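You operate a simulated robot arm through the tools that you are given. There is no shell and no other tool. Be economical: measure what you need, move in short steps, check, and stop when the job is done.

You run a simulated two-armed robot. Do the job below in one go: nothing can be reset, and whatever is moved stays where it is left.

JOB
Wipe up the spill on the top of the make-up table with the gold scarf and put it back.

Only the result counts: the job must be done as asked and must still hold three seconds after the hand-in. Knocking over, shifting, dropping, spilling or breaking anything else fails it.

ROBOT AND FRAMES
Two 6-joint arms with two-finger grippers on one trunk, on a base that drives. Base frame: it is fixed to the floor where the robot stands at the start and does not move with it; the origin is under the middle of the robot, x ahead of it, y to its left, z up; the surface under the hand at the start is at about z = 0.8. Units: m, degrees, N and s.
The left shoulder is at the start at [0.03, 0.178, 0.913], the right one opposite. With the tool pointing down near the work surface each hand reaches from about 0.28 to 0.84 m from the robot's upright axis, wherever it stands, measured 20 degrees to its own side. Payload 2.54 kg a hand.
Tool frame (each hand has its own): the origin (TCP) lies between the finger pads and is the grasp point; the fingertips stand 0.03 m ahead of it; z points along the fingers, y is the line along which they close. Largest opening 0.116 m; the body of the gripper starts 0.095 m behind the TCP.
Orientation is that of the tool frame in the base frame, as a unit quaternion [x, y, z, w]. With the fingers straight down and closing along the base's y, the tool's x points along the base's -x, its y along +y and its z along -z.

CONTROLS
- The arms move only by the tool servo_tool. It takes "left_series", "right_series" or both (then of equal length, played together; a hand with none holds still); each is a list of rows, each an object of numbers (a shift or turn left out is 0, a gripper value left out holds the last): "x", "y", "z": the shift along the base's x, y, z in m; "wx", "wy", "wz": the turn, a rotation vector about the base's x, y, z in degrees; "hand": the closure in counts, from 0 (fully open) to 255 (shut). In form: [{"x": .., "y": .., "z": .., "wx": .., "wy": .., "wz": .., "hand": ..}, ...]. A call has 1 to 20 rows; each row shifts and turns the commanded pose from where the row before left it. Rows are played at 5 a second. More than 0.05 m and 8.6 degrees between two rows, or a gripper value outside its range, and nothing of the call is played. Where a pose cannot be reached the arm comes as near as it can. A force on the tool above 40 N (or 10 N above the force at the start of the call, whichever is more), or a blocked arm, ends the call early, and 0.2 s more pass. The fingers move at their own pace (about 0.153 m/s each) and stop on an object; they squeeze with about 34 N. The grip force told is the motor's: it shows also when the fingers shut on nothing. Time passes only in rows, and 0.2 s behind the last, so rows that do not move let the fingers close. The reply holds the time, the measured pose of the TCP, the force on the tool along the base axes, the opening and the grip force, in the units named above and with some noise, with the torque about the TCP (base axes, N m) and any sound that the robot's microphone picked up.
- Cameras (640 x 400 px; columns grow to the right, rows downward): "scene" is now at [0.0358, -0.0105, 1.6232]; the picture's right is [-0.15, -0.99, 0.00], its down [-0.85, 0.13, -0.51] and it looks along [0.50, -0.08, -0.86] (base axes); focal length 265 px, centre (320, 200). "left" rides on the left gripper at [0.069, 0.015, -0.122] in its tool frame; the picture's right is [-0.21, 0.98, 0.00], its down [-0.83, -0.18, -0.53] and it looks along [-0.52, -0.11, 0.85] (tool axes); focal length 251 px, centre (320, 200). "right" rides on the right gripper at [0.069, -0.015, -0.122] in its tool frame; the picture's right is [0.21, 0.98, 0.00], its down [-0.83, 0.18, -0.53] and it looks along [-0.52, 0.11, 0.85] (tool axes); focal length 251 px, centre (320, 200). There is no depth. A picture from a camera that has moved, and an enlarged one, comes with that camera's place and axes in the base frame and with its lens.
- camera(camera): a new picture of that camera. No time passes.
- move_column(by): slides the trunk up (or, below 0, down) by that many m; the arms and the scene camera ride with it, the base frame stays. It gives what a move gives, with no picture.
- base_move(legs): drives the robot by 1 to 6 legs, each [ahead, left, turn to the left] in m, m and degrees, along the robot's own axes; the way and the turn of a leg run together, so that a leg with both is an arc; at most 1.5 m and 180 degrees a leg. The arms and the cameras ride along, it lands a little off, and it stops where it bumps. It gives what a move gives.
- head_to(pan, tilt): turns the head with the scene camera to pan (to the left, within 143 degrees either way) and tilt (down, from -29 to 69), counted from straight ahead of the robot. It gives what a move gives.
- zoom(camera, box): a new picture of the part [left, top, right, bottom] of that camera's present view, enlarged. No time passes.
- sign_off(): hands the job in; it is judged then, once.

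Work in short steps. Places have to be worked out from the pictures, the camera data and where the tool is seen: move nearer, look again, correct. Check each grasp and each placing, and mend what went wrong. You have 120 turns and 88 pictures in all, those below and enlarged ones among them. Open the grippers and draw the arms clear of the work before you hand the job in, unless the task says otherwise; then end with one line.

The tools are called after "Request:" as name(argument=value, ...) on one line, values as JSON. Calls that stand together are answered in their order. servo_tool: Moves the arms, as the interface text tells. Its arguments: {"type":"object","properties":{"left_series":{"type":"array","items":{"type":"object","properties":{"x":{"type":"number"},"y":{"type":"number"},"z":{"type":"number"},"wx":{"type":"number"},"wy":{"type":"number"},"wz":{"type":"number"},"hand":{"type":"number"}}}},"right_series":{"type":"array","items":{"type":"object","properties":{"x":{"type":"number"},"y":{"type":"number"},"z":{"type":"number"},"wx":{"type":"number"},"wy":{"type":"number"},"wz":{"type":"number"},"hand":{"type":"number"}}}}},"required":[]} The other tools are called the same way: move_column (by) slides the trunk up or down; base_move (legs) drives the base; head_to (pan, tilt) turns the head that bears the scene camera; camera (camera) takes a picture; zoom (camera, box) takes an enlarged picture of a part of a camera's view; sign_off () hands the job in.

At the start:

```text
time_s: 0.0
left_ee_pos: [0.5845, 0.092, 0.9901]
left_tool_rot: [0.0, 1.0, -0.001, 0.0]
left_contact_force: [-0.6, -0.8, -0.7]
left_ft_torque: [-0.01, 0.04, -0.05]
left_width: 0.1163
left_grip_force: 0.1
right_ee_pos: [0.4952, -0.3593, 1.0592]
right_tool_rot: [0.0, 1.0, 0.0, 0.0]
right_contact_force: [-0.2, -0.2, 0.5]
right_ft_torque: [-0.03, -0.01, 0.02]
right_width: 0.1161
right_grip_force: 0.0
trunk travel left (down, up): [-0.125, 0.415]
robot x, y, heading: [0.0007, -0.0002, -0.2]
head pan, tilt: [-8.7, 59.6]
```

scene: 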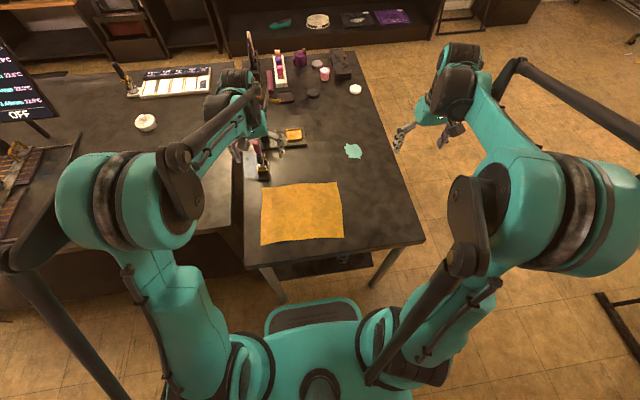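
right: 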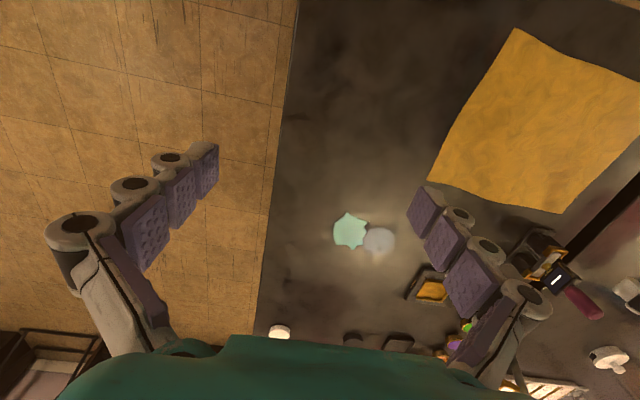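
left: 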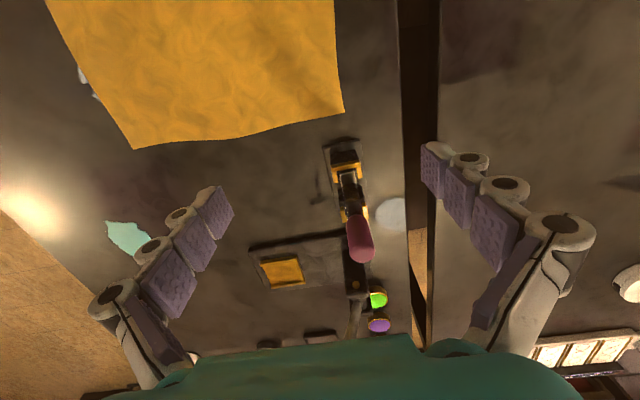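

I see the gold scarf lying flat on the near table with a teal patch beyond it. I'll zoom in to identify the spill and the tables.

Request:
zoom(camera="scene", box=[230, 40, 430, 260])

Request:
zoom(camera="left", box=[40, 0, 440, 350])

Request:
zoom(camera="right", box=[260, 0, 640, 400])

```text
1.82 times, centred on (330, 150) of scene
camera zoom: at [0.0358, -0.0105, 1.6232], right [-0.15, -0.99, 0.0], down [-0.85, 0.13, -0.51], along [0.5, -0.08, -0.86], focal length 483 px, centre (302, 291)
```

zoom: 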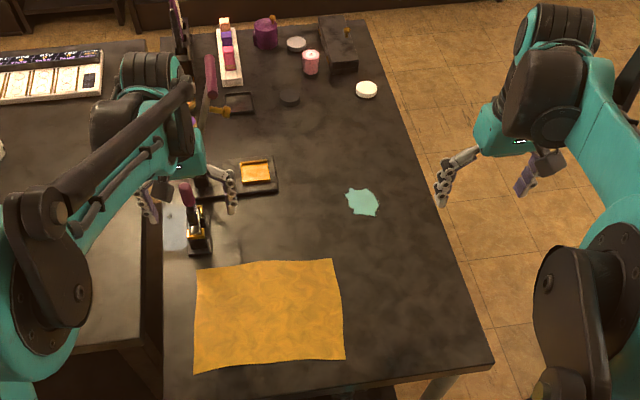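

```text
1.14 times, centred on (240, 175) of left
camera zoom: at [0.5166, 0.107, 1.1115], right [0.21, 0.98, 0.0], down [0.83, -0.18, 0.53], along [0.52, -0.11, -0.85], focal length 287 px, centre (411, 229)
```

zoom: 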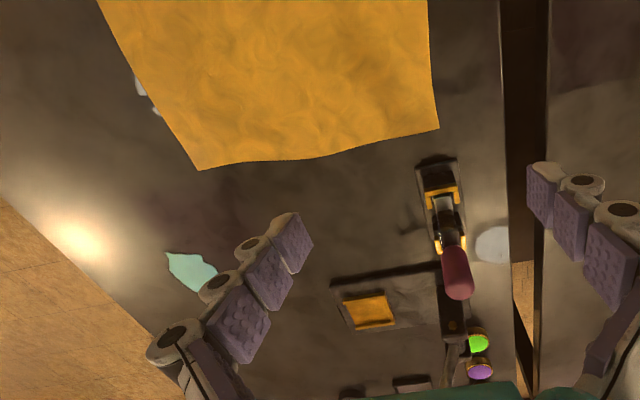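

```text
1.00 times, centred on (450, 200) of right (not enlarged: the box is as wide or as high as the picture)
camera zoom: at [0.4257, -0.3745, 1.1813], right [-0.21, 0.98, 0.0], down [0.83, 0.18, 0.53], along [0.52, 0.11, -0.85], focal length 251 px, centre (190, 200)
```

zoom: 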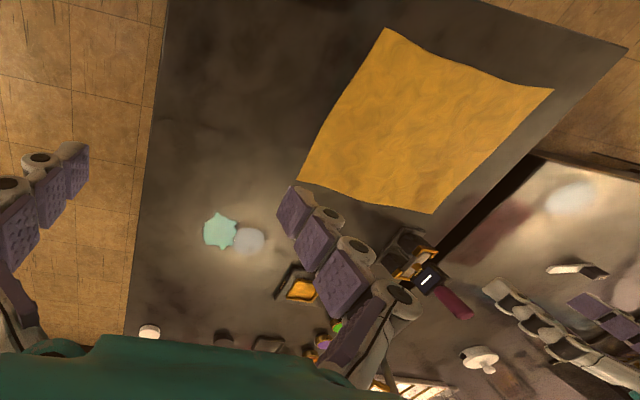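

The spill is the teal patch at about (0.717, −0.253), and the scarf spans x 0.36–0.60, y −0.17–0.13 at table height 0.80. I raise the left arm clear and bring the right hand over the scarf.

Request:
servo_tool(left_series=[{"z": 0.04}, {"z": 0.04}, {"z": 0.04, "y": 0.03}, {"z": 0.03, "y": 0.03}, {"y": 0.04}, {"y": 0.04}, {}, {}], right_series=[{}, {}, {"y": 0.045}, {"y": 0.045}, {"y": 0.045}, {"y": 0.045}, {"y": 0.045, "z": -0.03}, {"y": 0.045, "z": -0.03}])

Request:
camera(camera="right")

Request:
camera(camera="scene")

```text
refused: row 7 steps farther than a row can; nothing moved
```

```text
81 pictures are left
camera right: at [0.4257, -0.3745, 1.1813], right [-0.21, 0.98, 0.0], down [0.83, 0.18, 0.53], along [0.52, 0.11, -0.85], focal length 251 px, centre (320, 200)
```

right: 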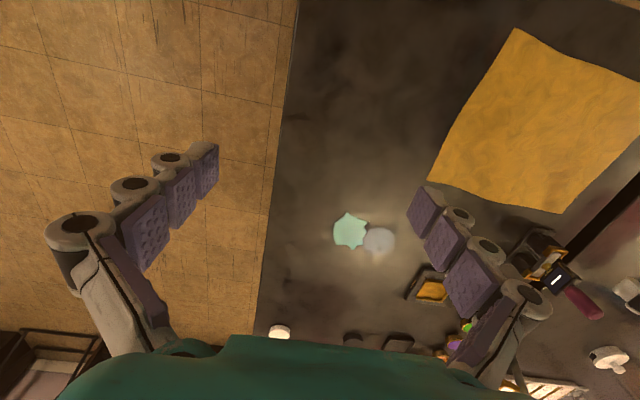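

```text
80 pictures are left
camera scene: at [0.0358, -0.0105, 1.6232], right [-0.15, -0.99, 0.0], down [-0.85, 0.13, -0.51], along [0.5, -0.08, -0.86], focal length 265 px, centre (320, 200)
```

scene: 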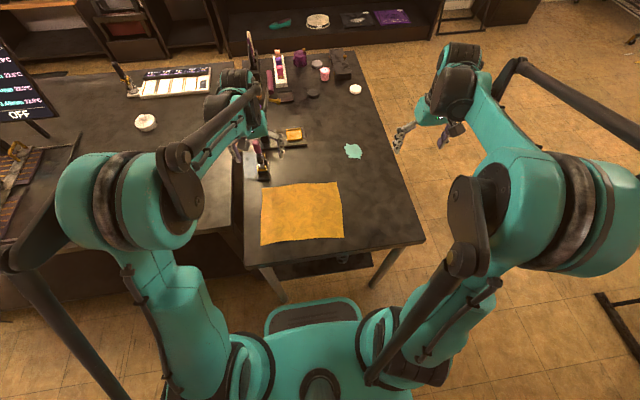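

The steps were slightly too long, so nothing moved. I repeat with shorter ones.

Request:
servo_tool(left_series=[{"z": 0.04}, {"z": 0.04}, {"z": 0.04}, {"z": 0.03}, {"y": 0.04}, {"y": 0.04}, {"y": 0.04}, {}, {}, {}], right_series=[{}, {}, {"y": 0.045}, {"y": 0.045}, {"y": 0.045}, {"y": 0.045}, {"y": 0.045}, {"y": 0.045}, {"y": 0.03, "z": -0.035}, {"z": -0.045}])

Request:
camera(camera="right")

Request:
camera(camera="scene")

```text
time_s: 2.2
left_ee_pos: [0.5854, 0.2079, 1.1436]
left_tool_rot: [0.0, 1.0, 0.001, 0.0]
left_contact_force: [0.7, -0.3, 0.1]
left_ft_torque: [0.0, 0.01, 0.02]
left_width: 0.1157
left_grip_force: 0.0
right_ee_pos: [0.4957, -0.0591, 0.9767]
right_tool_rot: [0.001, 1.0, 0.0, 0.0]
right_contact_force: [0.1, -0.4, 0.0]
right_ft_torque: [0.02, -0.02, -0.02]
right_width: 0.1157
right_grip_force: 0.0
trunk travel left (down, up): [-0.125, 0.415]
robot x, y, heading: [-0.0001, -0.002, 0.1]
head pan, tilt: [-8.7, 59.6]
```

```text
79 pictures are left
camera right: at [0.427, -0.0742, 1.0985], right [-0.21, 0.98, 0.0], down [0.83, 0.18, 0.53], along [0.52, 0.11, -0.85], focal length 251 px, centre (320, 200)
```

right: 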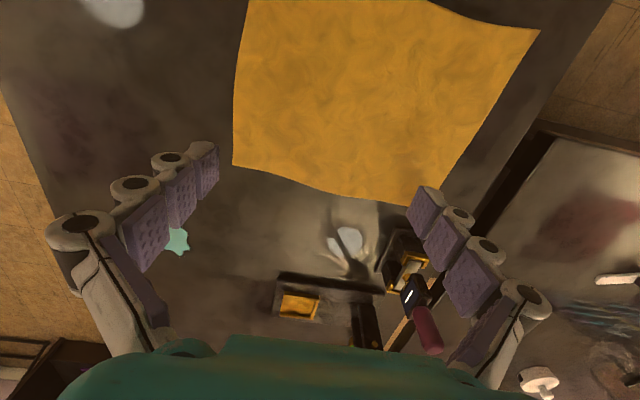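

```text
78 pictures are left
camera scene: at [0.0368, -0.0109, 1.6231], right [-0.15, -0.99, 0.0], down [-0.85, 0.13, -0.51], along [0.5, -0.08, -0.86], focal length 265 px, centre (320, 200)
```

scene: 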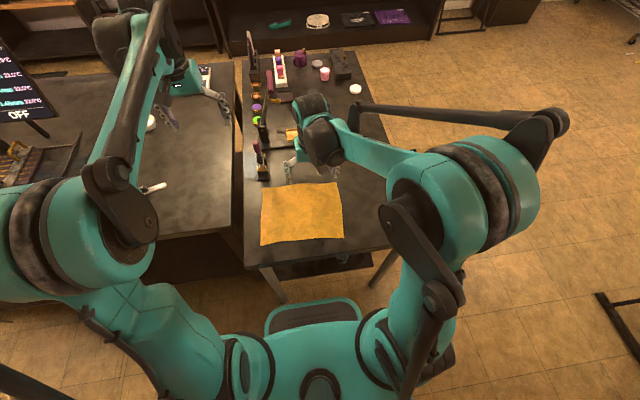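

The hand is over the scarf at (0.496, −0.059). I narrow the fingers to about 5 cm and go down until they touch the cloth.

Request:
servo_tool(right_series=[{"x": -0.01, "z": -0.045, "hand": 140}, {"z": -0.045}, {"z": -0.03}, {"z": -0.01}, {"z": -0.005}, {"z": -0.004}])

Request:
camera(camera="right")

```text
time_s: 3.6
left_ee_pos: [0.5841, 0.208, 1.1415]
left_tool_rot: [0.0, 1.0, 0.0, 0.0]
left_contact_force: [-0.7, -0.2, 0.5]
left_ft_torque: [0.0, 0.02, -0.04]
left_width: 0.1161
left_grip_force: 0.0
right_ee_pos: [0.4817, -0.0595, 0.8395]
right_tool_rot: [0.0, 1.0, 0.0, 0.0]
right_contact_force: [0.4, -0.6, 0.2]
right_ft_torque: [0.01, 0.03, 0.0]
right_width: 0.0522
right_grip_force: 0.1
trunk travel left (down, up): [-0.125, 0.415]
robot x, y, heading: [-0.0001, -0.0021, 0.0]
head pan, tilt: [-8.7, 59.6]
```

```text
77 pictures are left
camera right: at [0.4151, -0.0746, 0.9613], right [-0.21, 0.98, 0.0], down [0.83, 0.18, 0.53], along [0.52, 0.11, -0.85], focal length 251 px, centre (320, 200)
```

right: 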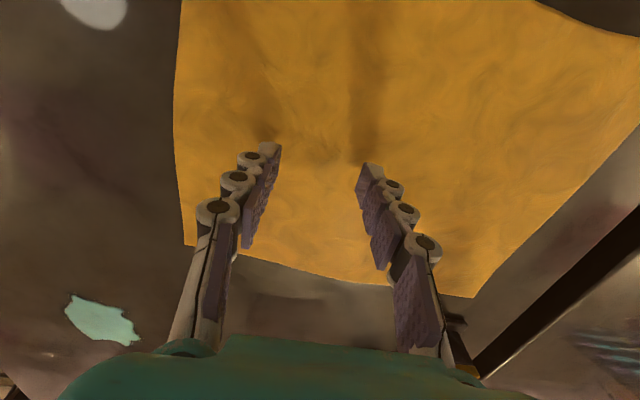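

Fingertips are about 1 cm above the table with no contact yet. I descend in small steps.

Request:
servo_tool(right_series=[{"z": -0.003}, {"z": -0.003}, {"z": -0.002}, {"z": -0.002}])

```text
time_s: 4.6
left_ee_pos: [0.5836, 0.209, 1.1438]
left_tool_rot: [0.0, 1.0, 0.0, 0.0]
left_contact_force: [-0.8, 0.0, 0.1]
left_ft_torque: [0.04, 0.01, 0.01]
left_width: 0.1159
left_grip_force: 0.0
right_ee_pos: [0.4838, -0.0595, 0.8298]
right_tool_rot: [0.0, 1.0, 0.001, 0.0]
right_contact_force: [-0.1, 0.7, 0.2]
right_ft_torque: [-0.02, -0.07, 0.02]
right_width: 0.0523
right_grip_force: 0.1
trunk travel left (down, up): [-0.125, 0.415]
robot x, y, heading: [-0.0029, -0.0013, 0.0]
head pan, tilt: [-8.7, 59.6]
```

Request:
servo_tool(right_series=[{"z": -0.002}, {"z": -0.002}, {"z": -0.002}, {"z": -0.002}])

```text
time_s: 5.1
left_ee_pos: [0.5832, 0.2098, 1.143]
left_tool_rot: [-0.001, 1.0, 0.0, 0.001]
left_contact_force: [0.4, -0.6, 0.3]
left_ft_torque: [0.01, 0.03, 0.03]
left_width: 0.1159
left_grip_force: 0.1
right_ee_pos: [0.4838, -0.0585, 0.8286]
right_tool_rot: [0.0, 1.0, -0.001, 0.001]
right_contact_force: [-4.5, 0.6, 34.8]
right_ft_torque: [0.19, 0.11, 0.01]
right_width: 0.0025
right_grip_force: 24.2
trunk travel left (down, up): [-0.125, 0.415]
robot x, y, heading: [0.0001, 0.0013, 0.2]
head pan, tilt: [-8.7, 59.6]
stopped in row 2 (right hand): the force on the tool passed its limit at 59 N (the readings are from after the stop); the commanded pose is now the measured one
```

Contact was made at 0.8286 and the fingers read as closed at 2.5 mm. I check whether they hold cloth.

Request:
camera(camera="right")

```text
76 pictures are left
camera right: at [0.415, -0.0739, 0.9512], right [-0.21, 0.98, 0.0], down [0.83, 0.18, 0.53], along [0.52, 0.11, -0.84], focal length 251 px, centre (320, 200)
```

right: 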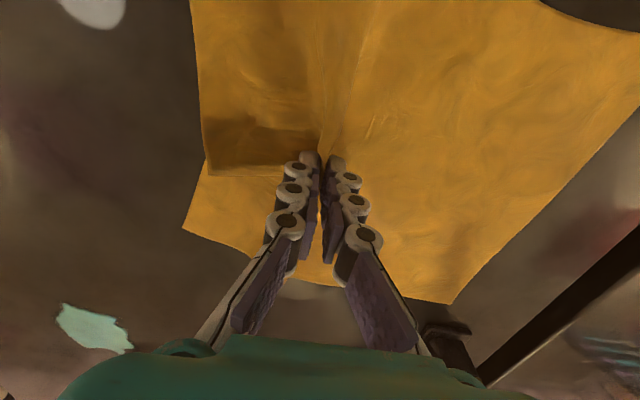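

The cloth is pinched up in a ridge between the fingers. I shut firmly and lift a few centimetres to test the hold.

Request:
servo_tool(right_series=[{"hand": 255}, {"hand": 255}, {"z": 0.01}, {"z": 0.02}, {"z": 0.02}])

Request:
camera(camera="right")

Request:
camera(camera="scene")

```text
time_s: 6.3
left_ee_pos: [0.5841, 0.2088, 1.1434]
left_tool_rot: [-0.001, 1.0, 0.0, -0.001]
left_contact_force: [0.4, -0.1, -0.8]
left_ft_torque: [0.0, 0.0, 0.02]
left_width: 0.1161
left_grip_force: 0.1
right_ee_pos: [0.4831, -0.0592, 0.8783]
right_tool_rot: [0.0, 1.0, 0.001, 0.001]
right_contact_force: [-0.3, 0.7, 0.6]
right_ft_torque: [0.04, 0.0, -0.01]
right_width: 0.0045
right_grip_force: 31.3
trunk travel left (down, up): [-0.125, 0.415]
robot x, y, heading: [-0.0036, -0.0014, -0.0]
head pan, tilt: [-8.7, 59.6]
```

```text
75 pictures are left
camera right: at [0.4154, -0.0737, 1.001], right [-0.21, 0.98, 0.0], down [0.83, 0.18, 0.53], along [0.52, 0.11, -0.84], focal length 251 px, centre (320, 200)
```

right: 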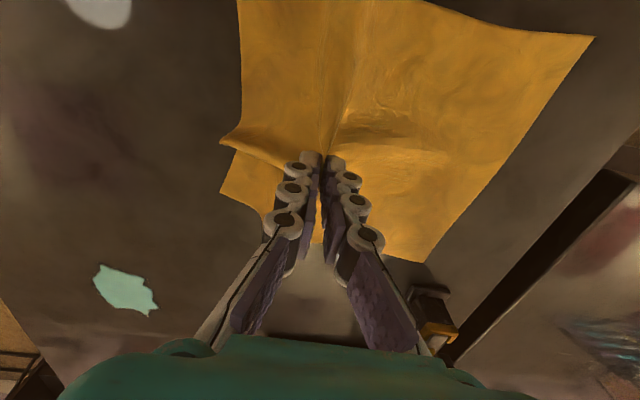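

```text
74 pictures are left
camera scene: at [0.0353, -0.0106, 1.6232], right [-0.15, -0.99, 0.0], down [-0.85, 0.13, -0.51], along [0.5, -0.08, -0.86], focal length 265 px, centre (320, 200)
```

scene: 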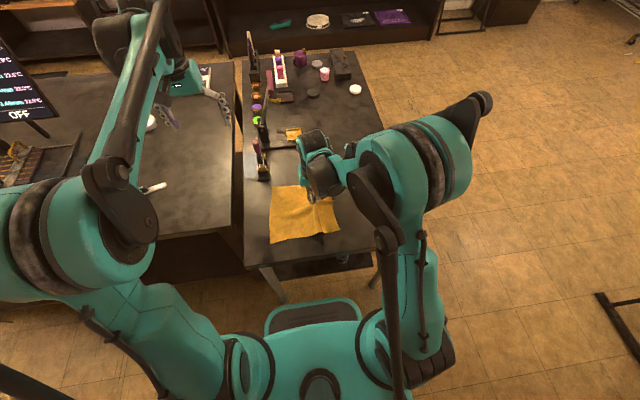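

The cloth is held (4.5 mm, 31 N). I carry it low, first to the right, then ahead over the spill.

Request:
servo_tool(right_series=[{"z": 0.02, "y": -0.03}, {"y": -0.04}, {"y": -0.04}, {"y": -0.04}, {"y": -0.04}, {"x": 0.04}, {"x": 0.04}, {"x": 0.04}, {"x": 0.04}, {"x": 0.04}, {"x": 0.02}])

Request:
camera(camera="right")

Request:
camera(camera="scene")

```text
time_s: 8.7
left_ee_pos: [0.5852, 0.2098, 1.1424]
left_tool_rot: [0.0, 1.0, 0.0, 0.0]
left_contact_force: [-0.4, 0.1, 0.3]
left_ft_torque: [-0.04, -0.01, 0.01]
left_width: 0.1161
left_grip_force: 0.1
right_ee_pos: [0.7054, -0.2497, 0.8976]
right_tool_rot: [0.0, 1.0, 0.0, 0.0]
right_contact_force: [0.2, -0.2, -0.2]
right_ft_torque: [0.0, 0.01, -0.01]
right_width: 0.0
right_grip_force: 28.4
trunk travel left (down, up): [-0.125, 0.415]
robot x, y, heading: [-0.0015, -0.0017, -0.1]
head pan, tilt: [-8.7, 59.6]
```

```text
73 pictures are left
camera right: at [0.637, -0.264, 1.0197], right [-0.21, 0.98, 0.0], down [0.83, 0.18, 0.53], along [0.52, 0.11, -0.85], focal length 251 px, centre (320, 200)
```

right: 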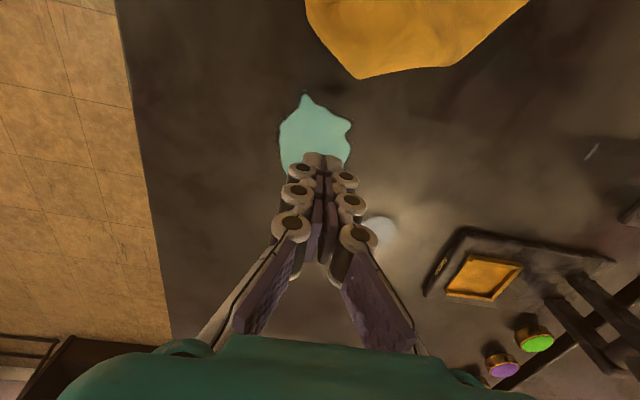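

```text
72 pictures are left
camera scene: at [0.0361, -0.0106, 1.6232], right [-0.15, -0.99, 0.0], down [-0.85, 0.13, -0.51], along [0.5, -0.08, -0.86], focal length 265 px, centre (320, 200)
```

scene: 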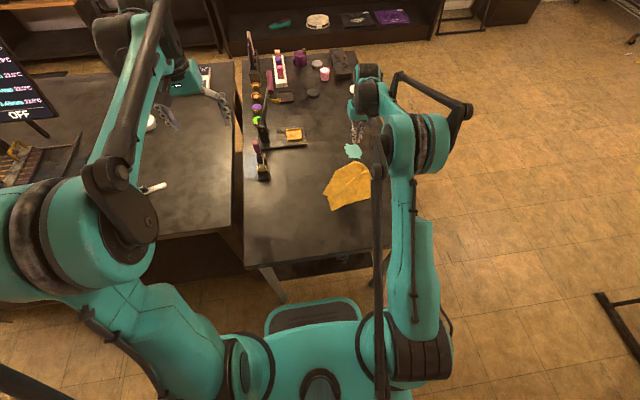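

The cloth slipped out; it now lies crumpled near (0.56, −0.2), just short of the spill. I open, rise and draw back to look at it.

Request:
servo_tool(right_series=[{"z": 0.04, "hand": 0}, {"z": 0.04}, {"x": -0.045}, {"x": -0.045}, {"x": -0.045}, {"x": -0.045}])

Request:
camera(camera="right")

```text
time_s: 10.1
left_ee_pos: [0.5819, 0.2106, 1.1432]
left_tool_rot: [0.001, 1.0, -0.001, 0.001]
left_contact_force: [-0.7, -0.4, 0.6]
left_ft_torque: [0.01, -0.03, 0.01]
left_width: 0.116
left_grip_force: 0.0
right_ee_pos: [0.522, -0.2468, 0.9762]
right_tool_rot: [0.0, 1.0, 0.001, 0.001]
right_contact_force: [-0.4, 0.0, 0.4]
right_ft_torque: [-0.02, -0.03, -0.01]
right_width: 0.116
right_grip_force: 0.0
trunk travel left (down, up): [-0.125, 0.415]
robot x, y, heading: [0.0003, 0.0011, -0.2]
head pan, tilt: [-8.7, 59.6]
```

```text
71 pictures are left
camera right: at [0.4542, -0.2621, 1.0975], right [-0.21, 0.98, 0.0], down [0.82, 0.18, 0.54], along [0.52, 0.11, -0.84], focal length 251 px, centre (320, 200)
```

right: 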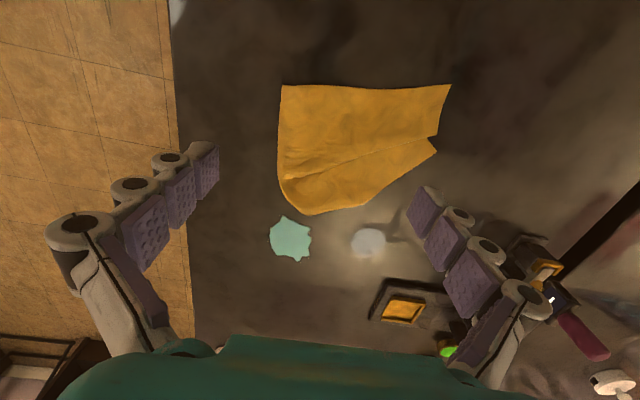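

The scarf lies folded with its front edge at about (0.66, −0.24), close to the spill. I'll pinch more cloth near that front, with the fingers pressed at table level.

Request:
servo_tool(right_series=[{"x": 0.045, "y": 0.015, "hand": 95}, {"x": 0.045, "y": 0.007}, {"z": -0.045}, {"z": -0.045}, {"z": -0.04}, {"z": -0.008}, {"z": -0.004}])

Request:
camera(camera="right")

```text
time_s: 11.7
left_ee_pos: [0.5843, 0.2098, 1.1414]
left_tool_rot: [0.0, 1.0, 0.0, 0.0]
left_contact_force: [-0.5, 0.2, -0.6]
left_ft_torque: [0.02, 0.01, 0.01]
left_width: 0.1161
left_grip_force: 0.1
right_ee_pos: [0.6162, -0.2255, 0.8337]
right_tool_rot: [0.0, 1.0, 0.0, 0.0]
right_contact_force: [0.4, 0.4, 0.1]
right_ft_torque: [-0.04, -0.05, -0.01]
right_width: 0.0724
right_grip_force: 0.1
trunk travel left (down, up): [-0.125, 0.415]
robot x, y, heading: [0.0001, 0.0053, -0.0]
head pan, tilt: [-8.7, 59.6]
```

```text
70 pictures are left
camera right: at [0.5479, -0.2406, 0.9557], right [-0.21, 0.98, 0.0], down [0.83, 0.18, 0.53], along [0.52, 0.11, -0.85], focal length 251 px, centre (320, 200)
```

right: 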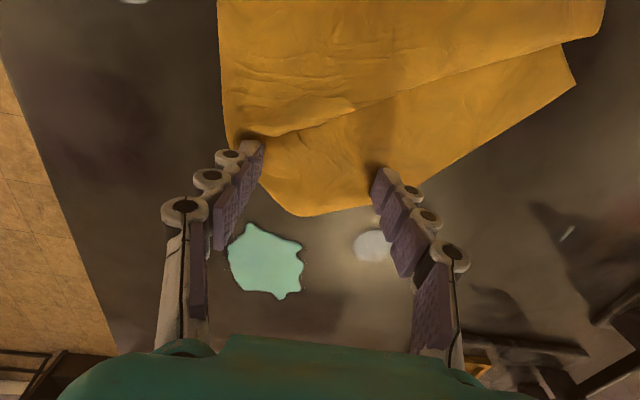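

I shift slightly back and left so both fingertips are well on the cloth, then lower to touch and close.

Request:
servo_tool(right_series=[{"x": -0.02, "y": 0.012}, {"z": -0.003}, {"z": -0.002}, {"hand": 255}, {}, {}, {}])

Request:
camera(camera="right")

```text
time_s: 13.3
left_ee_pos: [0.584, 0.21, 1.1418]
left_tool_rot: [0.0, 1.0, 0.0, 0.0]
left_contact_force: [-0.6, -0.2, 0.6]
left_ft_torque: [-0.01, 0.01, 0.01]
left_width: 0.1159
left_grip_force: 0.2
right_ee_pos: [0.5958, -0.2148, 0.8313]
right_tool_rot: [0.0, 1.0, 0.0, 0.001]
right_contact_force: [0.5, 1.4, -0.3]
right_ft_torque: [-0.12, 0.06, 0.01]
right_width: 0.0062
right_grip_force: 36.9
trunk travel left (down, up): [-0.125, 0.415]
robot x, y, heading: [-0.0002, -0.0017, 0.1]
head pan, tilt: [-8.7, 59.6]
```

```text
69 pictures are left
camera right: at [0.5273, -0.2294, 0.9529], right [-0.21, 0.98, 0.0], down [0.83, 0.18, 0.53], along [0.52, 0.11, -0.84], focal length 251 px, centre (320, 200)
```

right: 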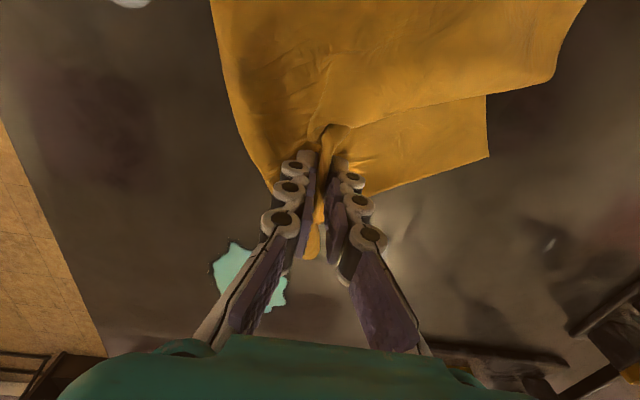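

A much bigger ridge is held now (6 mm, 37 N). I drag it slowly at table level over the spill.

Request:
servo_tool(right_series=[{"z": 0.004, "x": 0.01}, {"x": 0.02, "y": -0.008}, {"x": 0.02, "y": -0.008}, {"x": 0.02, "y": -0.008}, {"x": 0.02, "y": -0.008}, {"x": 0.02, "y": -0.006}, {"x": 0.01}])

Request:
camera(camera="right")

Request:
camera(camera="scene")

```text
time_s: 14.9
left_ee_pos: [0.5846, 0.2094, 1.1411]
left_tool_rot: [0.001, 1.0, 0.0, 0.0]
left_contact_force: [-0.4, -0.4, 0.0]
left_ft_torque: [-0.04, 0.0, 0.01]
left_width: 0.1158
left_grip_force: 0.0
right_ee_pos: [0.7143, -0.2548, 0.8351]
right_tool_rot: [0.0, 1.0, -0.001, 0.001]
right_contact_force: [-0.2, 1.4, 2.0]
right_ft_torque: [0.14, -0.05, 0.0]
right_width: 0.0018
right_grip_force: 27.8
trunk travel left (down, up): [-0.125, 0.415]
robot x, y, heading: [-0.0006, -0.0005, -0.2]
head pan, tilt: [-8.7, 59.6]
```

```text
68 pictures are left
camera right: at [0.6469, -0.2693, 0.957], right [-0.21, 0.98, 0.0], down [0.83, 0.18, 0.53], along [0.52, 0.11, -0.85], focal length 251 px, centre (320, 200)
```

right: 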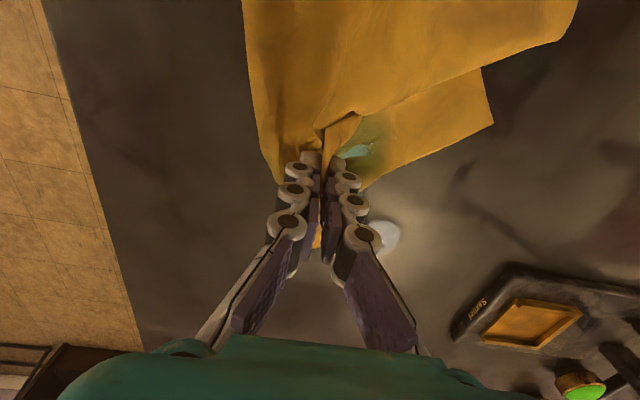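

```text
67 pictures are left
camera scene: at [0.0358, -0.0101, 1.6232], right [-0.15, -0.99, 0.0], down [-0.85, 0.13, -0.51], along [0.5, -0.08, -0.86], focal length 265 px, centre (320, 200)
```

scene: 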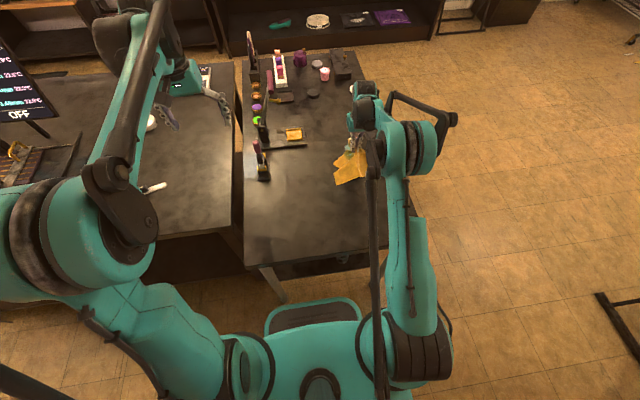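

The cloth covers the spill and the teal shows up on it. I press lightly and rub with small strokes around the place.

Request:
servo_tool(right_series=[{"z": -0.004}, {"x": -0.02}, {"x": -0.02, "y": 0.015}, {"x": 0.02, "y": 0.01}, {"x": 0.02}, {"y": -0.02}, {"y": -0.02}, {"x": -0.02, "y": -0.01}, {"x": -0.02, "y": 0.01}, {"x": 0.02, "y": 0.015}])

Request:
camera(camera="right")

```text
time_s: 17.1
left_ee_pos: [0.5846, 0.2098, 1.1421]
left_tool_rot: [0.0, 1.0, 0.0, 0.0]
left_contact_force: [-0.2, -0.2, 0.0]
left_ft_torque: [-0.03, 0.01, -0.02]
left_width: 0.116
left_grip_force: 0.0
right_ee_pos: [0.6957, -0.2523, 0.8326]
right_tool_rot: [0.001, 1.0, 0.0, 0.0]
right_contact_force: [0.2, -0.9, -2.0]
right_ft_torque: [0.0, 0.0, -0.01]
right_width: 0.0035
right_grip_force: 30.1
trunk travel left (down, up): [-0.125, 0.415]
robot x, y, heading: [-0.0034, -0.0026, 0.2]
head pan, tilt: [-8.7, 59.6]
```

```text
66 pictures are left
camera right: at [0.6284, -0.2681, 0.9552], right [-0.21, 0.98, 0.0], down [0.83, 0.18, 0.53], along [0.52, 0.11, -0.85], focal length 251 px, centre (320, 200)
```

right: 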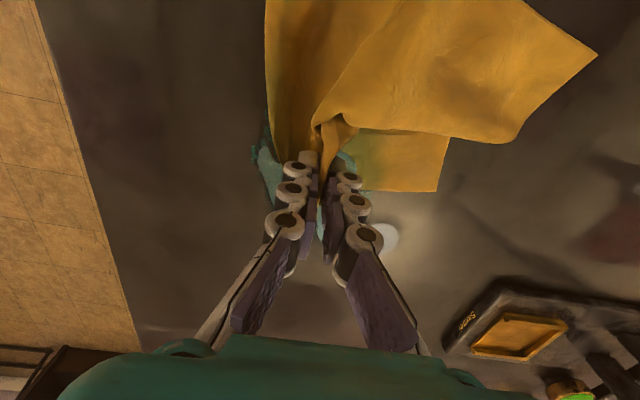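

Some spill still peeks out at the sides. I raise a little and draw back toward the robot to see what remains.

Request:
servo_tool(right_series=[{"z": 0.03}, {"z": 0.03, "x": -0.02}, {"x": -0.04}, {"x": -0.04}, {"x": -0.03}])

Request:
camera(camera="right")

```text
time_s: 18.3
left_ee_pos: [0.5834, 0.2094, 1.1434]
left_tool_rot: [0.0, 1.0, 0.0, 0.0]
left_contact_force: [-0.2, 0.3, 0.7]
left_ft_torque: [0.0, -0.04, 0.0]
left_width: 0.1157
left_grip_force: 0.0
right_ee_pos: [0.5632, -0.253, 0.8912]
right_tool_rot: [0.0, 1.0, 0.0, 0.001]
right_contact_force: [0.1, -0.3, -0.9]
right_ft_torque: [0.03, -0.02, -0.02]
right_width: 0.0047
right_grip_force: 30.4
trunk travel left (down, up): [-0.125, 0.415]
robot x, y, heading: [-0.0013, 0.0043, -0.3]
head pan, tilt: [-8.7, 59.6]
```

```text
65 pictures are left
camera right: at [0.495, -0.2697, 1.0134], right [-0.21, 0.98, 0.0], down [0.83, 0.18, 0.53], along [0.52, 0.11, -0.84], focal length 251 px, centre (320, 200)
```

right: 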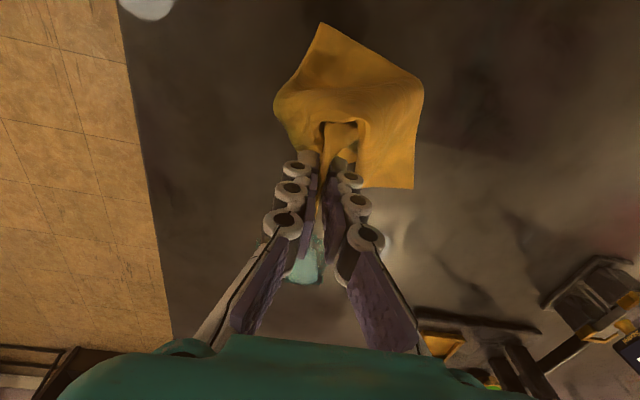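

The scarf is still held. I check the spill's state from the scene camera.

Request:
zoom(camera="scene", box=[290, 110, 410, 210])

```text
4.00 times, centred on (350, 160) of scene
camera zoom: at [0.0349, -0.0102, 1.6232], right [-0.15, -0.99, 0.0], down [-0.85, 0.13, -0.51], along [0.5, -0.08, -0.86], focal length 1062 px, centre (200, 360)
```

zoom: 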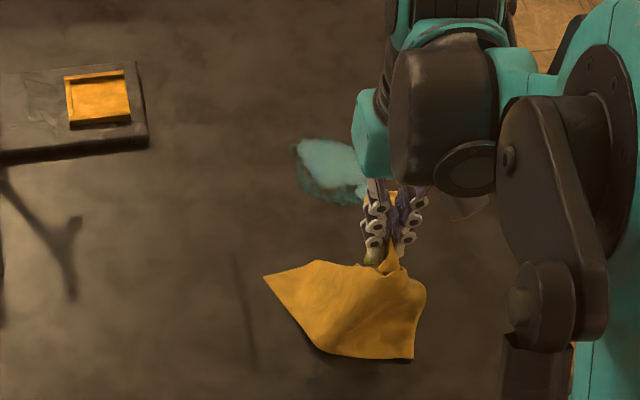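

The spill is partly wiped: the near part has faded. I carry the scarf back over it, lower, and rub with longer strokes a bit further out.

Request:
servo_tool(right_series=[{"z": 0.03}, {"x": 0.045}, {"x": 0.045}, {"x": 0.045}, {"x": 0.045}, {"x": 0.02}, {"z": -0.04}, {"z": -0.04}, {"z": -0.008}, {"z": -0.003, "x": -0.015}, {"x": -0.02}, {"x": -0.02}, {"x": -0.015, "y": 0.02}, {"x": 0.02}, {"x": 0.02}, {"x": 0.02}, {"y": -0.02}, {"y": -0.02, "x": -0.02}, {"x": -0.02}, {"x": -0.02}])

Request:
camera(camera="right")

Request:
zoom(camera="scene", box=[290, 110, 410, 210])

```text
time_s: 22.5
left_ee_pos: [0.5827, 0.2108, 1.1429]
left_tool_rot: [0.0, 1.0, 0.0, 0.0]
left_contact_force: [0.4, 0.1, 0.9]
left_ft_torque: [0.02, -0.01, 0.0]
left_width: 0.1158
left_grip_force: 0.0
right_ee_pos: [0.6904, -0.2724, 0.8295]
right_tool_rot: [0.0, 1.0, -0.001, 0.001]
right_contact_force: [-0.5, 1.7, 8.6]
right_ft_torque: [-0.1, 0.0, 0.01]
right_width: 0.0048
right_grip_force: 38.0
trunk travel left (down, up): [-0.125, 0.415]
robot x, y, heading: [0.0019, -0.0006, 0.2]
head pan, tilt: [-8.7, 59.6]
```

```text
63 pictures are left
camera right: at [0.6231, -0.2877, 0.9523], right [-0.21, 0.98, 0.0], down [0.82, 0.18, 0.54], along [0.52, 0.11, -0.84], focal length 251 px, centre (320, 200)
```

right: 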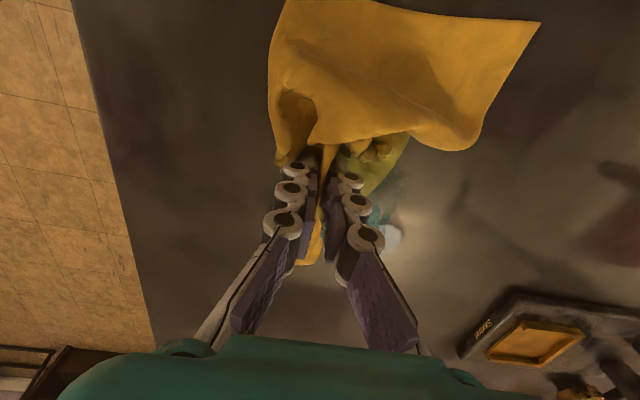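

```text
4.00 times, centred on (350, 160) of scene
camera zoom: at [0.0344, -0.0101, 1.6233], right [-0.15, -0.99, 0.0], down [-0.85, 0.13, -0.51], along [0.5, -0.08, -0.86], focal length 1062 px, centre (200, 360)
```

zoom: 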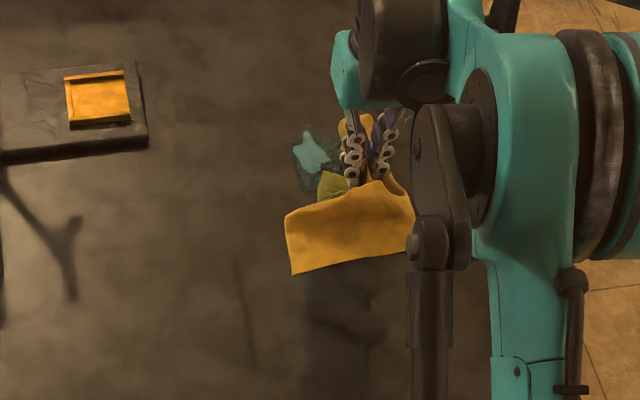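

Most is gone; what remains is around (0.735, −0.235). I rub there with the cloth pressed.

Request:
servo_tool(right_series=[{"x": 0.02, "y": 0.02}, {"x": 0.02, "y": 0.02}, {"x": 0.02}, {"x": 0.015}, {"x": -0.02, "y": 0.01}, {"x": -0.02}, {"x": -0.02}, {"x": -0.02, "y": 0.01}, {"x": 0.02}, {"x": 0.02}, {"x": 0.02}, {"x": 0.02, "y": -0.02}, {"x": -0.02}, {"x": -0.02}, {"x": -0.02}, {"x": -0.02}])

Request:
zoom(camera="scene", box=[290, 110, 410, 210])

Request:
camera(camera="right")

```text
time_s: 25.9
left_ee_pos: [0.5829, 0.2096, 1.1433]
left_tool_rot: [0.0, 1.0, 0.0, 0.0]
left_contact_force: [-0.4, 0.7, 0.2]
left_ft_torque: [0.01, 0.0, -0.02]
left_width: 0.1162
left_grip_force: 0.1
right_ee_pos: [0.6887, -0.2324, 0.8298]
right_tool_rot: [0.0, 1.0, 0.001, 0.002]
right_contact_force: [2.0, -1.2, 15.7]
right_ft_torque: [-0.5, 0.05, 0.02]
right_width: 0.0046
right_grip_force: 36.9
trunk travel left (down, up): [-0.125, 0.415]
robot x, y, heading: [0.0031, -0.0005, -0.1]
head pan, tilt: [-8.7, 59.6]
```

```text
4.00 times, centred on (350, 160) of scene
camera zoom: at [0.0341, -0.01, 1.6232], right [-0.15, -0.99, 0.0], down [-0.85, 0.13, -0.51], along [0.5, -0.08, -0.86], focal length 1062 px, centre (200, 360)
```

zoom: 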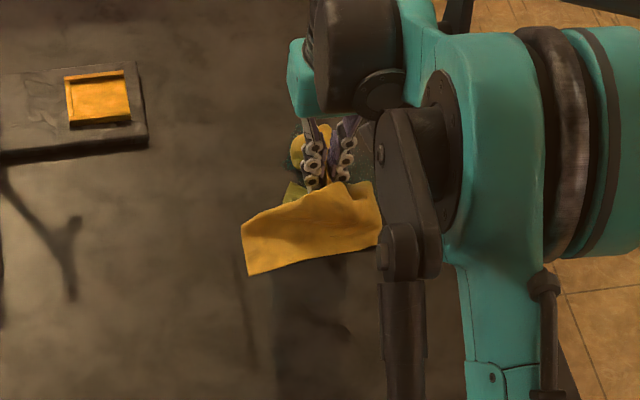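

```text
60 pictures are left
camera right: at [0.6197, -0.2473, 0.9518], right [-0.21, 0.98, 0.0], down [0.83, 0.18, 0.53], along [0.52, 0.11, -0.85], focal length 251 px, centre (320, 200)
```

right: 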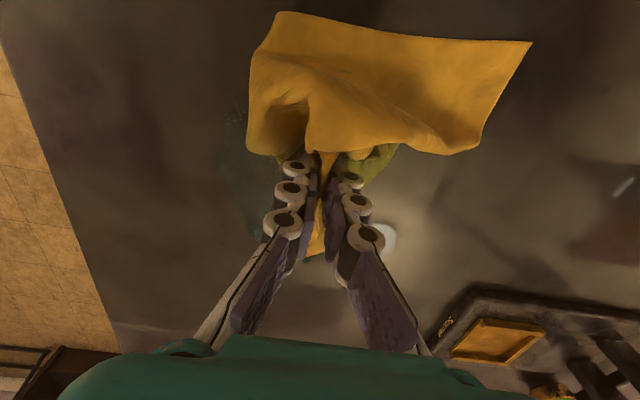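

Only a faint film remains, mainly toward y −0.28. I do a raster of strokes over x 0.68–0.76, y −0.22 to −0.30.

Request:
servo_tool(right_series=[{"y": -0.03, "z": 0.0005}, {"y": -0.03}, {"x": 0.02}, {"x": 0.025}, {"x": 0.025}, {"y": 0.015}, {"x": -0.025}, {"x": -0.025}, {"x": -0.025}, {"y": 0.015}, {"x": 0.025}, {"x": 0.025}, {"x": 0.025}, {"y": 0.015}, {"x": -0.025}, {"x": -0.025}, {"x": -0.025}, {"y": 0.02}, {"x": 0.025}, {"x": 0.025}])

Request:
servo_tool(right_series=[{"x": 0.02}, {"y": -0.025}, {"y": -0.025}, {"y": -0.025}, {"x": -0.02}, {"y": 0.025}, {"y": 0.025}, {"y": 0.02}, {"x": -0.02}, {"y": -0.025}, {"y": -0.025}, {"y": -0.02}, {"x": -0.02}, {"y": 0.025}, {"y": 0.025}])

Request:
servo_tool(right_series=[{"z": 0.03}, {"z": 0.04, "x": -0.03}, {"x": -0.04, "z": 0.04}, {"x": -0.04, "z": 0.03}, {"x": -0.04}, {"x": -0.04}])

Request:
zoom(camera="scene", box=[290, 110, 410, 210])

Request:
camera(camera="right")

```text
time_s: 30.1
left_ee_pos: [0.5844, 0.2093, 1.1428]
left_tool_rot: [0.0, 1.0, 0.0, 0.0]
left_contact_force: [0.5, 0.1, -0.2]
left_ft_torque: [0.0, 0.0, 0.03]
left_width: 0.1157
left_grip_force: 0.1
right_ee_pos: [0.7345, -0.2263, 0.8306]
right_tool_rot: [-0.001, 1.0, 0.0, 0.0]
right_contact_force: [-0.4, -0.2, 0.2]
right_ft_torque: [0.01, 0.04, 0.03]
right_width: 0.0052
right_grip_force: 38.6
trunk travel left (down, up): [-0.125, 0.415]
robot x, y, heading: [0.0017, -0.0017, -0.0]
head pan, tilt: [-8.7, 59.6]
```

```text
time_s: 33.3
left_ee_pos: [0.5848, 0.2087, 1.1425]
left_tool_rot: [0.0, 1.0, -0.001, 0.0]
left_contact_force: [0.4, 0.0, 0.2]
left_ft_torque: [-0.04, -0.02, -0.02]
left_width: 0.1159
left_grip_force: 0.1
right_ee_pos: [0.6935, -0.2522, 0.8324]
right_tool_rot: [0.0, 1.0, 0.0, 0.002]
right_contact_force: [-0.5, 0.6, 1.7]
right_ft_torque: [0.0, -0.01, 0.0]
right_width: 0.0046
right_grip_force: 31.1
trunk travel left (down, up): [-0.125, 0.415]
robot x, y, heading: [-0.0009, -0.0017, 0.2]
head pan, tilt: [-8.7, 59.6]
```

```text
refused: row 3 steps farther than a row can; nothing moved
```

```text
4.00 times, centred on (350, 160) of scene
camera zoom: at [0.0351, -0.0098, 1.6232], right [-0.15, -0.99, 0.0], down [-0.85, 0.13, -0.51], along [0.5, -0.08, -0.86], focal length 1062 px, centre (200, 360)
```

zoom: 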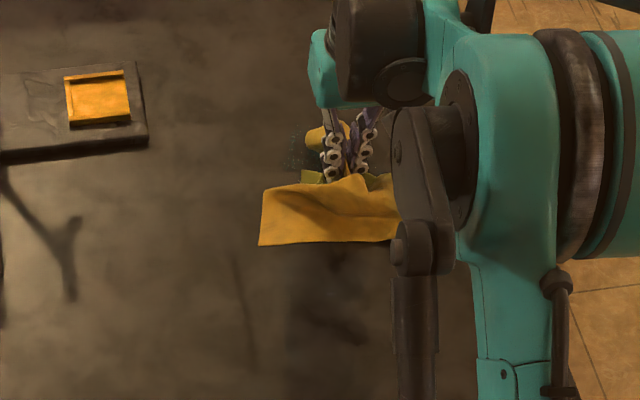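

```text
58 pictures are left
camera right: at [0.6255, -0.2673, 0.9539], right [-0.21, 0.98, 0.0], down [0.83, 0.18, 0.53], along [0.52, 0.11, -0.84], focal length 251 px, centre (320, 200)
```

right: 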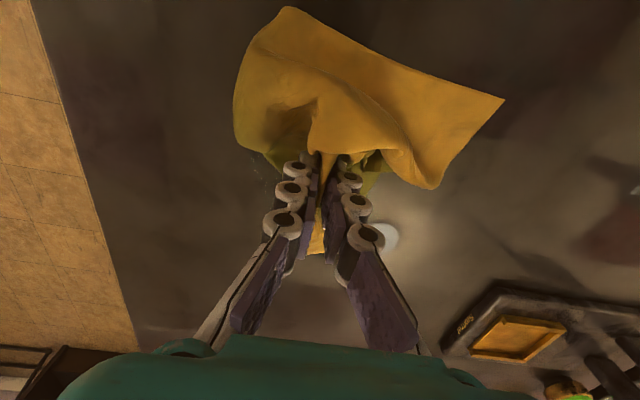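

Almost everything is gone; a faint film shows near (0.74, −0.22). I lift the scarf back to inspect the table.

Request:
servo_tool(right_series=[{"z": 0.04}, {"z": 0.03, "x": -0.03}, {"x": -0.03, "z": 0.03}, {"x": -0.03, "z": 0.03}, {"x": -0.045}, {"x": -0.04}])

Request:
zoom(camera="scene", box=[290, 110, 410, 210])

Request:
camera(camera="right")

```text
time_s: 34.7
left_ee_pos: [0.5834, 0.2095, 1.1423]
left_tool_rot: [0.0, 1.0, 0.0, 0.0]
left_contact_force: [0.1, -1.5, -0.4]
left_ft_torque: [0.01, -0.02, 0.01]
left_width: 0.1161
left_grip_force: 0.1
right_ee_pos: [0.5169, -0.2535, 0.9587]
right_tool_rot: [0.0, 1.0, 0.0, 0.001]
right_contact_force: [-0.3, 4.5, 5.1]
right_ft_torque: [0.15, -0.07, -0.01]
right_width: 0.0024
right_grip_force: 32.2
trunk travel left (down, up): [-0.125, 0.415]
robot x, y, heading: [0.0004, 0.001, -0.0]
head pan, tilt: [-8.7, 59.6]
```

```text
4.00 times, centred on (350, 160) of scene
camera zoom: at [0.0342, -0.0101, 1.6232], right [-0.15, -0.99, 0.0], down [-0.85, 0.13, -0.51], along [0.5, -0.08, -0.86], focal length 1062 px, centre (200, 360)
```

zoom: 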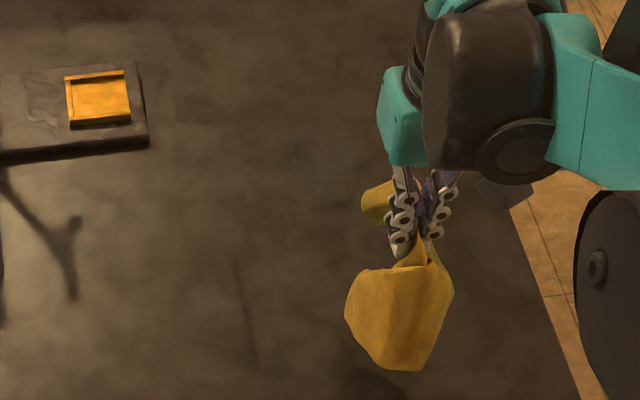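

```text
56 pictures are left
camera right: at [0.4483, -0.2682, 1.0806], right [-0.21, 0.98, 0.0], down [0.82, 0.18, 0.54], along [0.52, 0.11, -0.84], focal length 251 px, centre (320, 200)
```

right: 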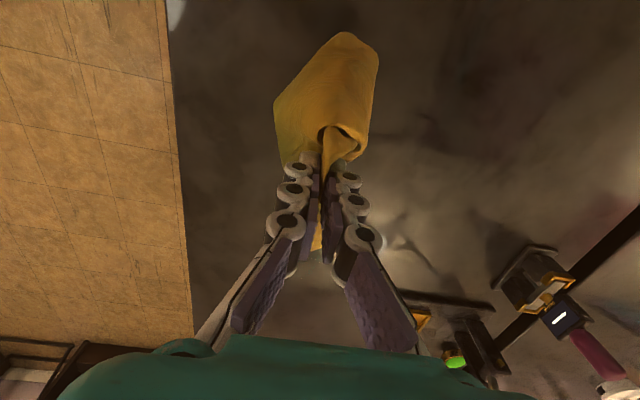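

The table looks nearly clean. I zoom in closer to see any residue.

Request:
zoom(camera="scene", box=[330, 128, 378, 158])

```text
13.33 times, centred on (354, 143) of scene
camera zoom: at [0.0342, -0.0101, 1.6232], right [-0.15, -0.99, 0.0], down [-0.85, 0.13, -0.51], along [0.5, -0.08, -0.86], focal length 3539 px, centre (-133, 960)
```

zoom: 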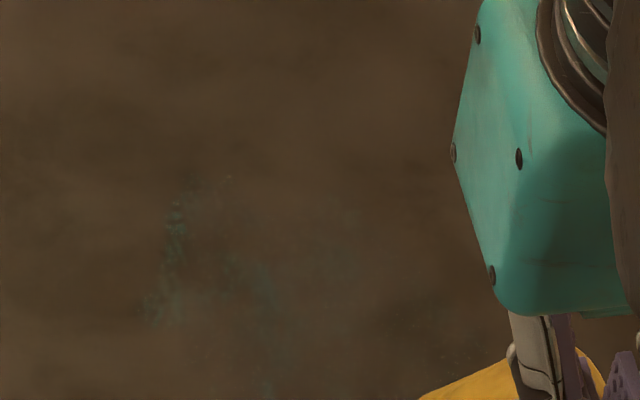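

Faint traces lie at (0.74, −0.217) and (0.70, −0.235). I make one more wiping pass there.

Request:
servo_tool(right_series=[{"x": 0.045, "y": 0.01}, {"x": 0.045, "y": 0.01}, {"x": 0.045, "y": 0.01}, {"x": 0.045, "y": 0.01}, {"x": 0.045, "y": 0.01}, {"x": 0.03}, {"z": -0.04}, {"z": -0.04}, {"z": -0.03}, {"z": -0.014}, {"z": -0.004}])

Request:
servo_tool(right_series=[{"x": -0.025}, {"x": -0.025}, {"x": -0.025}, {"x": -0.02}, {"y": -0.02}, {"x": 0.025}, {"x": 0.025}, {"x": 0.025}, {"x": 0.02}, {"y": -0.02}, {"x": -0.025}, {"x": -0.025}, {"x": -0.025}, {"y": 0.025}, {"y": 0.025}, {"x": 0.02}, {"y": -0.025}, {"y": -0.025}, {"x": 0.02}, {"y": 0.025}])

Request:
servo_tool(right_series=[{"y": 0.025}, {"x": 0.015}, {"y": -0.025}, {"y": -0.025}, {"x": -0.02}, {"x": -0.02}, {"y": 0.02}, {"x": 0.02, "y": 0.01}, {"x": 0.02}, {"x": -0.02}, {"x": -0.02}, {"x": -0.02}])

Request:
servo_tool(right_series=[{"z": 0.04}, {"z": 0.03, "x": -0.03}, {"x": -0.03, "z": 0.03}, {"x": -0.03, "z": 0.03}, {"x": -0.045}, {"x": -0.04}])

Request:
zoom(camera="scene", box=[322, 123, 386, 163])

Request:
camera(camera="right")

```text
time_s: 37.1
left_ee_pos: [0.5832, 0.2099, 1.1425]
left_tool_rot: [0.0, 1.0, 0.0, 0.0]
left_contact_force: [-0.1, -0.3, 0.6]
left_ft_torque: [0.02, -0.03, -0.01]
left_width: 0.116
left_grip_force: 0.0
right_ee_pos: [0.7747, -0.2033, 0.8329]
right_tool_rot: [0.0, 1.0, 0.0, 0.001]
right_contact_force: [-0.4, 0.9, -1.1]
right_ft_torque: [-0.02, 0.05, -0.01]
right_width: 0.0059
right_grip_force: 35.8
trunk travel left (down, up): [-0.125, 0.415]
robot x, y, heading: [0.0033, -0.0003, 0.0]
head pan, tilt: [-8.7, 59.6]
```

```text
time_s: 41.3
left_ee_pos: [0.5838, 0.2098, 1.1427]
left_tool_rot: [0.0, 1.0, -0.001, 0.0]
left_contact_force: [-0.2, 0.1, 0.3]
left_ft_torque: [-0.01, 0.01, 0.01]
left_width: 0.1159
left_grip_force: 0.1
right_ee_pos: [0.7393, -0.2203, 0.8343]
right_tool_rot: [-0.001, 1.0, -0.001, 0.001]
right_contact_force: [0.9, 2.1, -0.8]
right_ft_torque: [-0.16, 0.03, 0.05]
right_width: 0.0059
right_grip_force: 39.9
trunk travel left (down, up): [-0.125, 0.415]
robot x, y, heading: [-0.0008, -0.0056, 0.1]
head pan, tilt: [-8.7, 59.6]
```

```text
time_s: 43.9
left_ee_pos: [0.5835, 0.2091, 1.1424]
left_tool_rot: [-0.001, 1.0, 0.0, -0.001]
left_contact_force: [0.0, 0.4, 0.5]
left_ft_torque: [0.04, -0.08, -0.03]
left_width: 0.116
left_grip_force: 0.0
right_ee_pos: [0.6945, -0.2125, 0.833]
right_tool_rot: [0.001, 1.0, 0.0, 0.002]
right_contact_force: [1.0, 0.5, -0.5]
right_ft_torque: [-0.26, 0.04, -0.02]
right_width: 0.005
right_grip_force: 38.2
trunk travel left (down, up): [-0.125, 0.415]
robot x, y, heading: [0.0029, 0.0008, -0.0]
head pan, tilt: [-8.7, 59.6]
```

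```text
time_s: 45.3
left_ee_pos: [0.5839, 0.209, 1.1433]
left_tool_rot: [0.001, 1.0, 0.0, 0.001]
left_contact_force: [-0.2, 0.8, 0.1]
left_ft_torque: [0.0, -0.03, 0.0]
left_width: 0.1161
left_grip_force: 0.1
right_ee_pos: [0.5169, -0.2139, 0.9619]
right_tool_rot: [0.0, 1.0, 0.0, 0.002]
right_contact_force: [0.5, 0.2, 2.1]
right_ft_torque: [0.0, -0.04, 0.02]
right_width: 0.0033
right_grip_force: 34.7
trunk travel left (down, up): [-0.125, 0.415]
robot x, y, heading: [0.0014, 0.0027, 0.1]
head pan, tilt: [-8.7, 59.6]
```

```text
10.00 times, centred on (354, 143) of scene
camera zoom: at [0.0341, -0.0102, 1.6233], right [-0.15, -0.99, 0.0], down [-0.85, 0.13, -0.51], along [0.5, -0.08, -0.86], focal length 2654 px, centre (-20, 770)
```

zoom: 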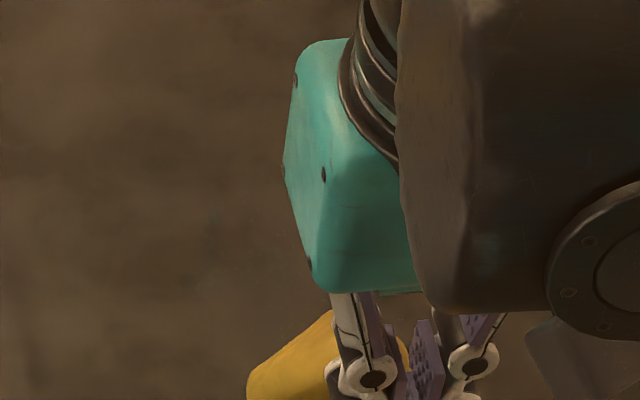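

```text
53 pictures are left
camera right: at [0.448, -0.2287, 1.0852], right [-0.21, 0.98, 0.0], down [0.82, 0.18, 0.54], along [0.52, 0.11, -0.84], focal length 251 px, centre (320, 200)
```

right: 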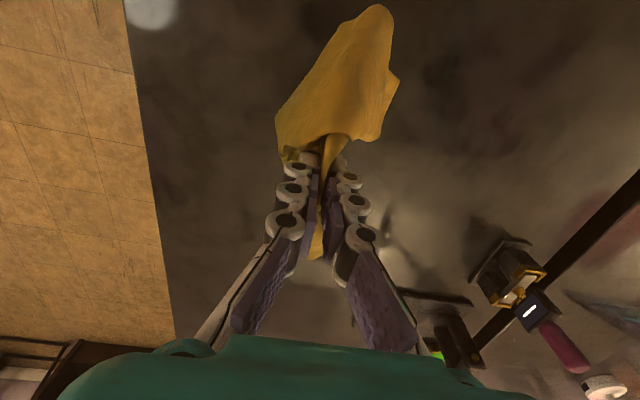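

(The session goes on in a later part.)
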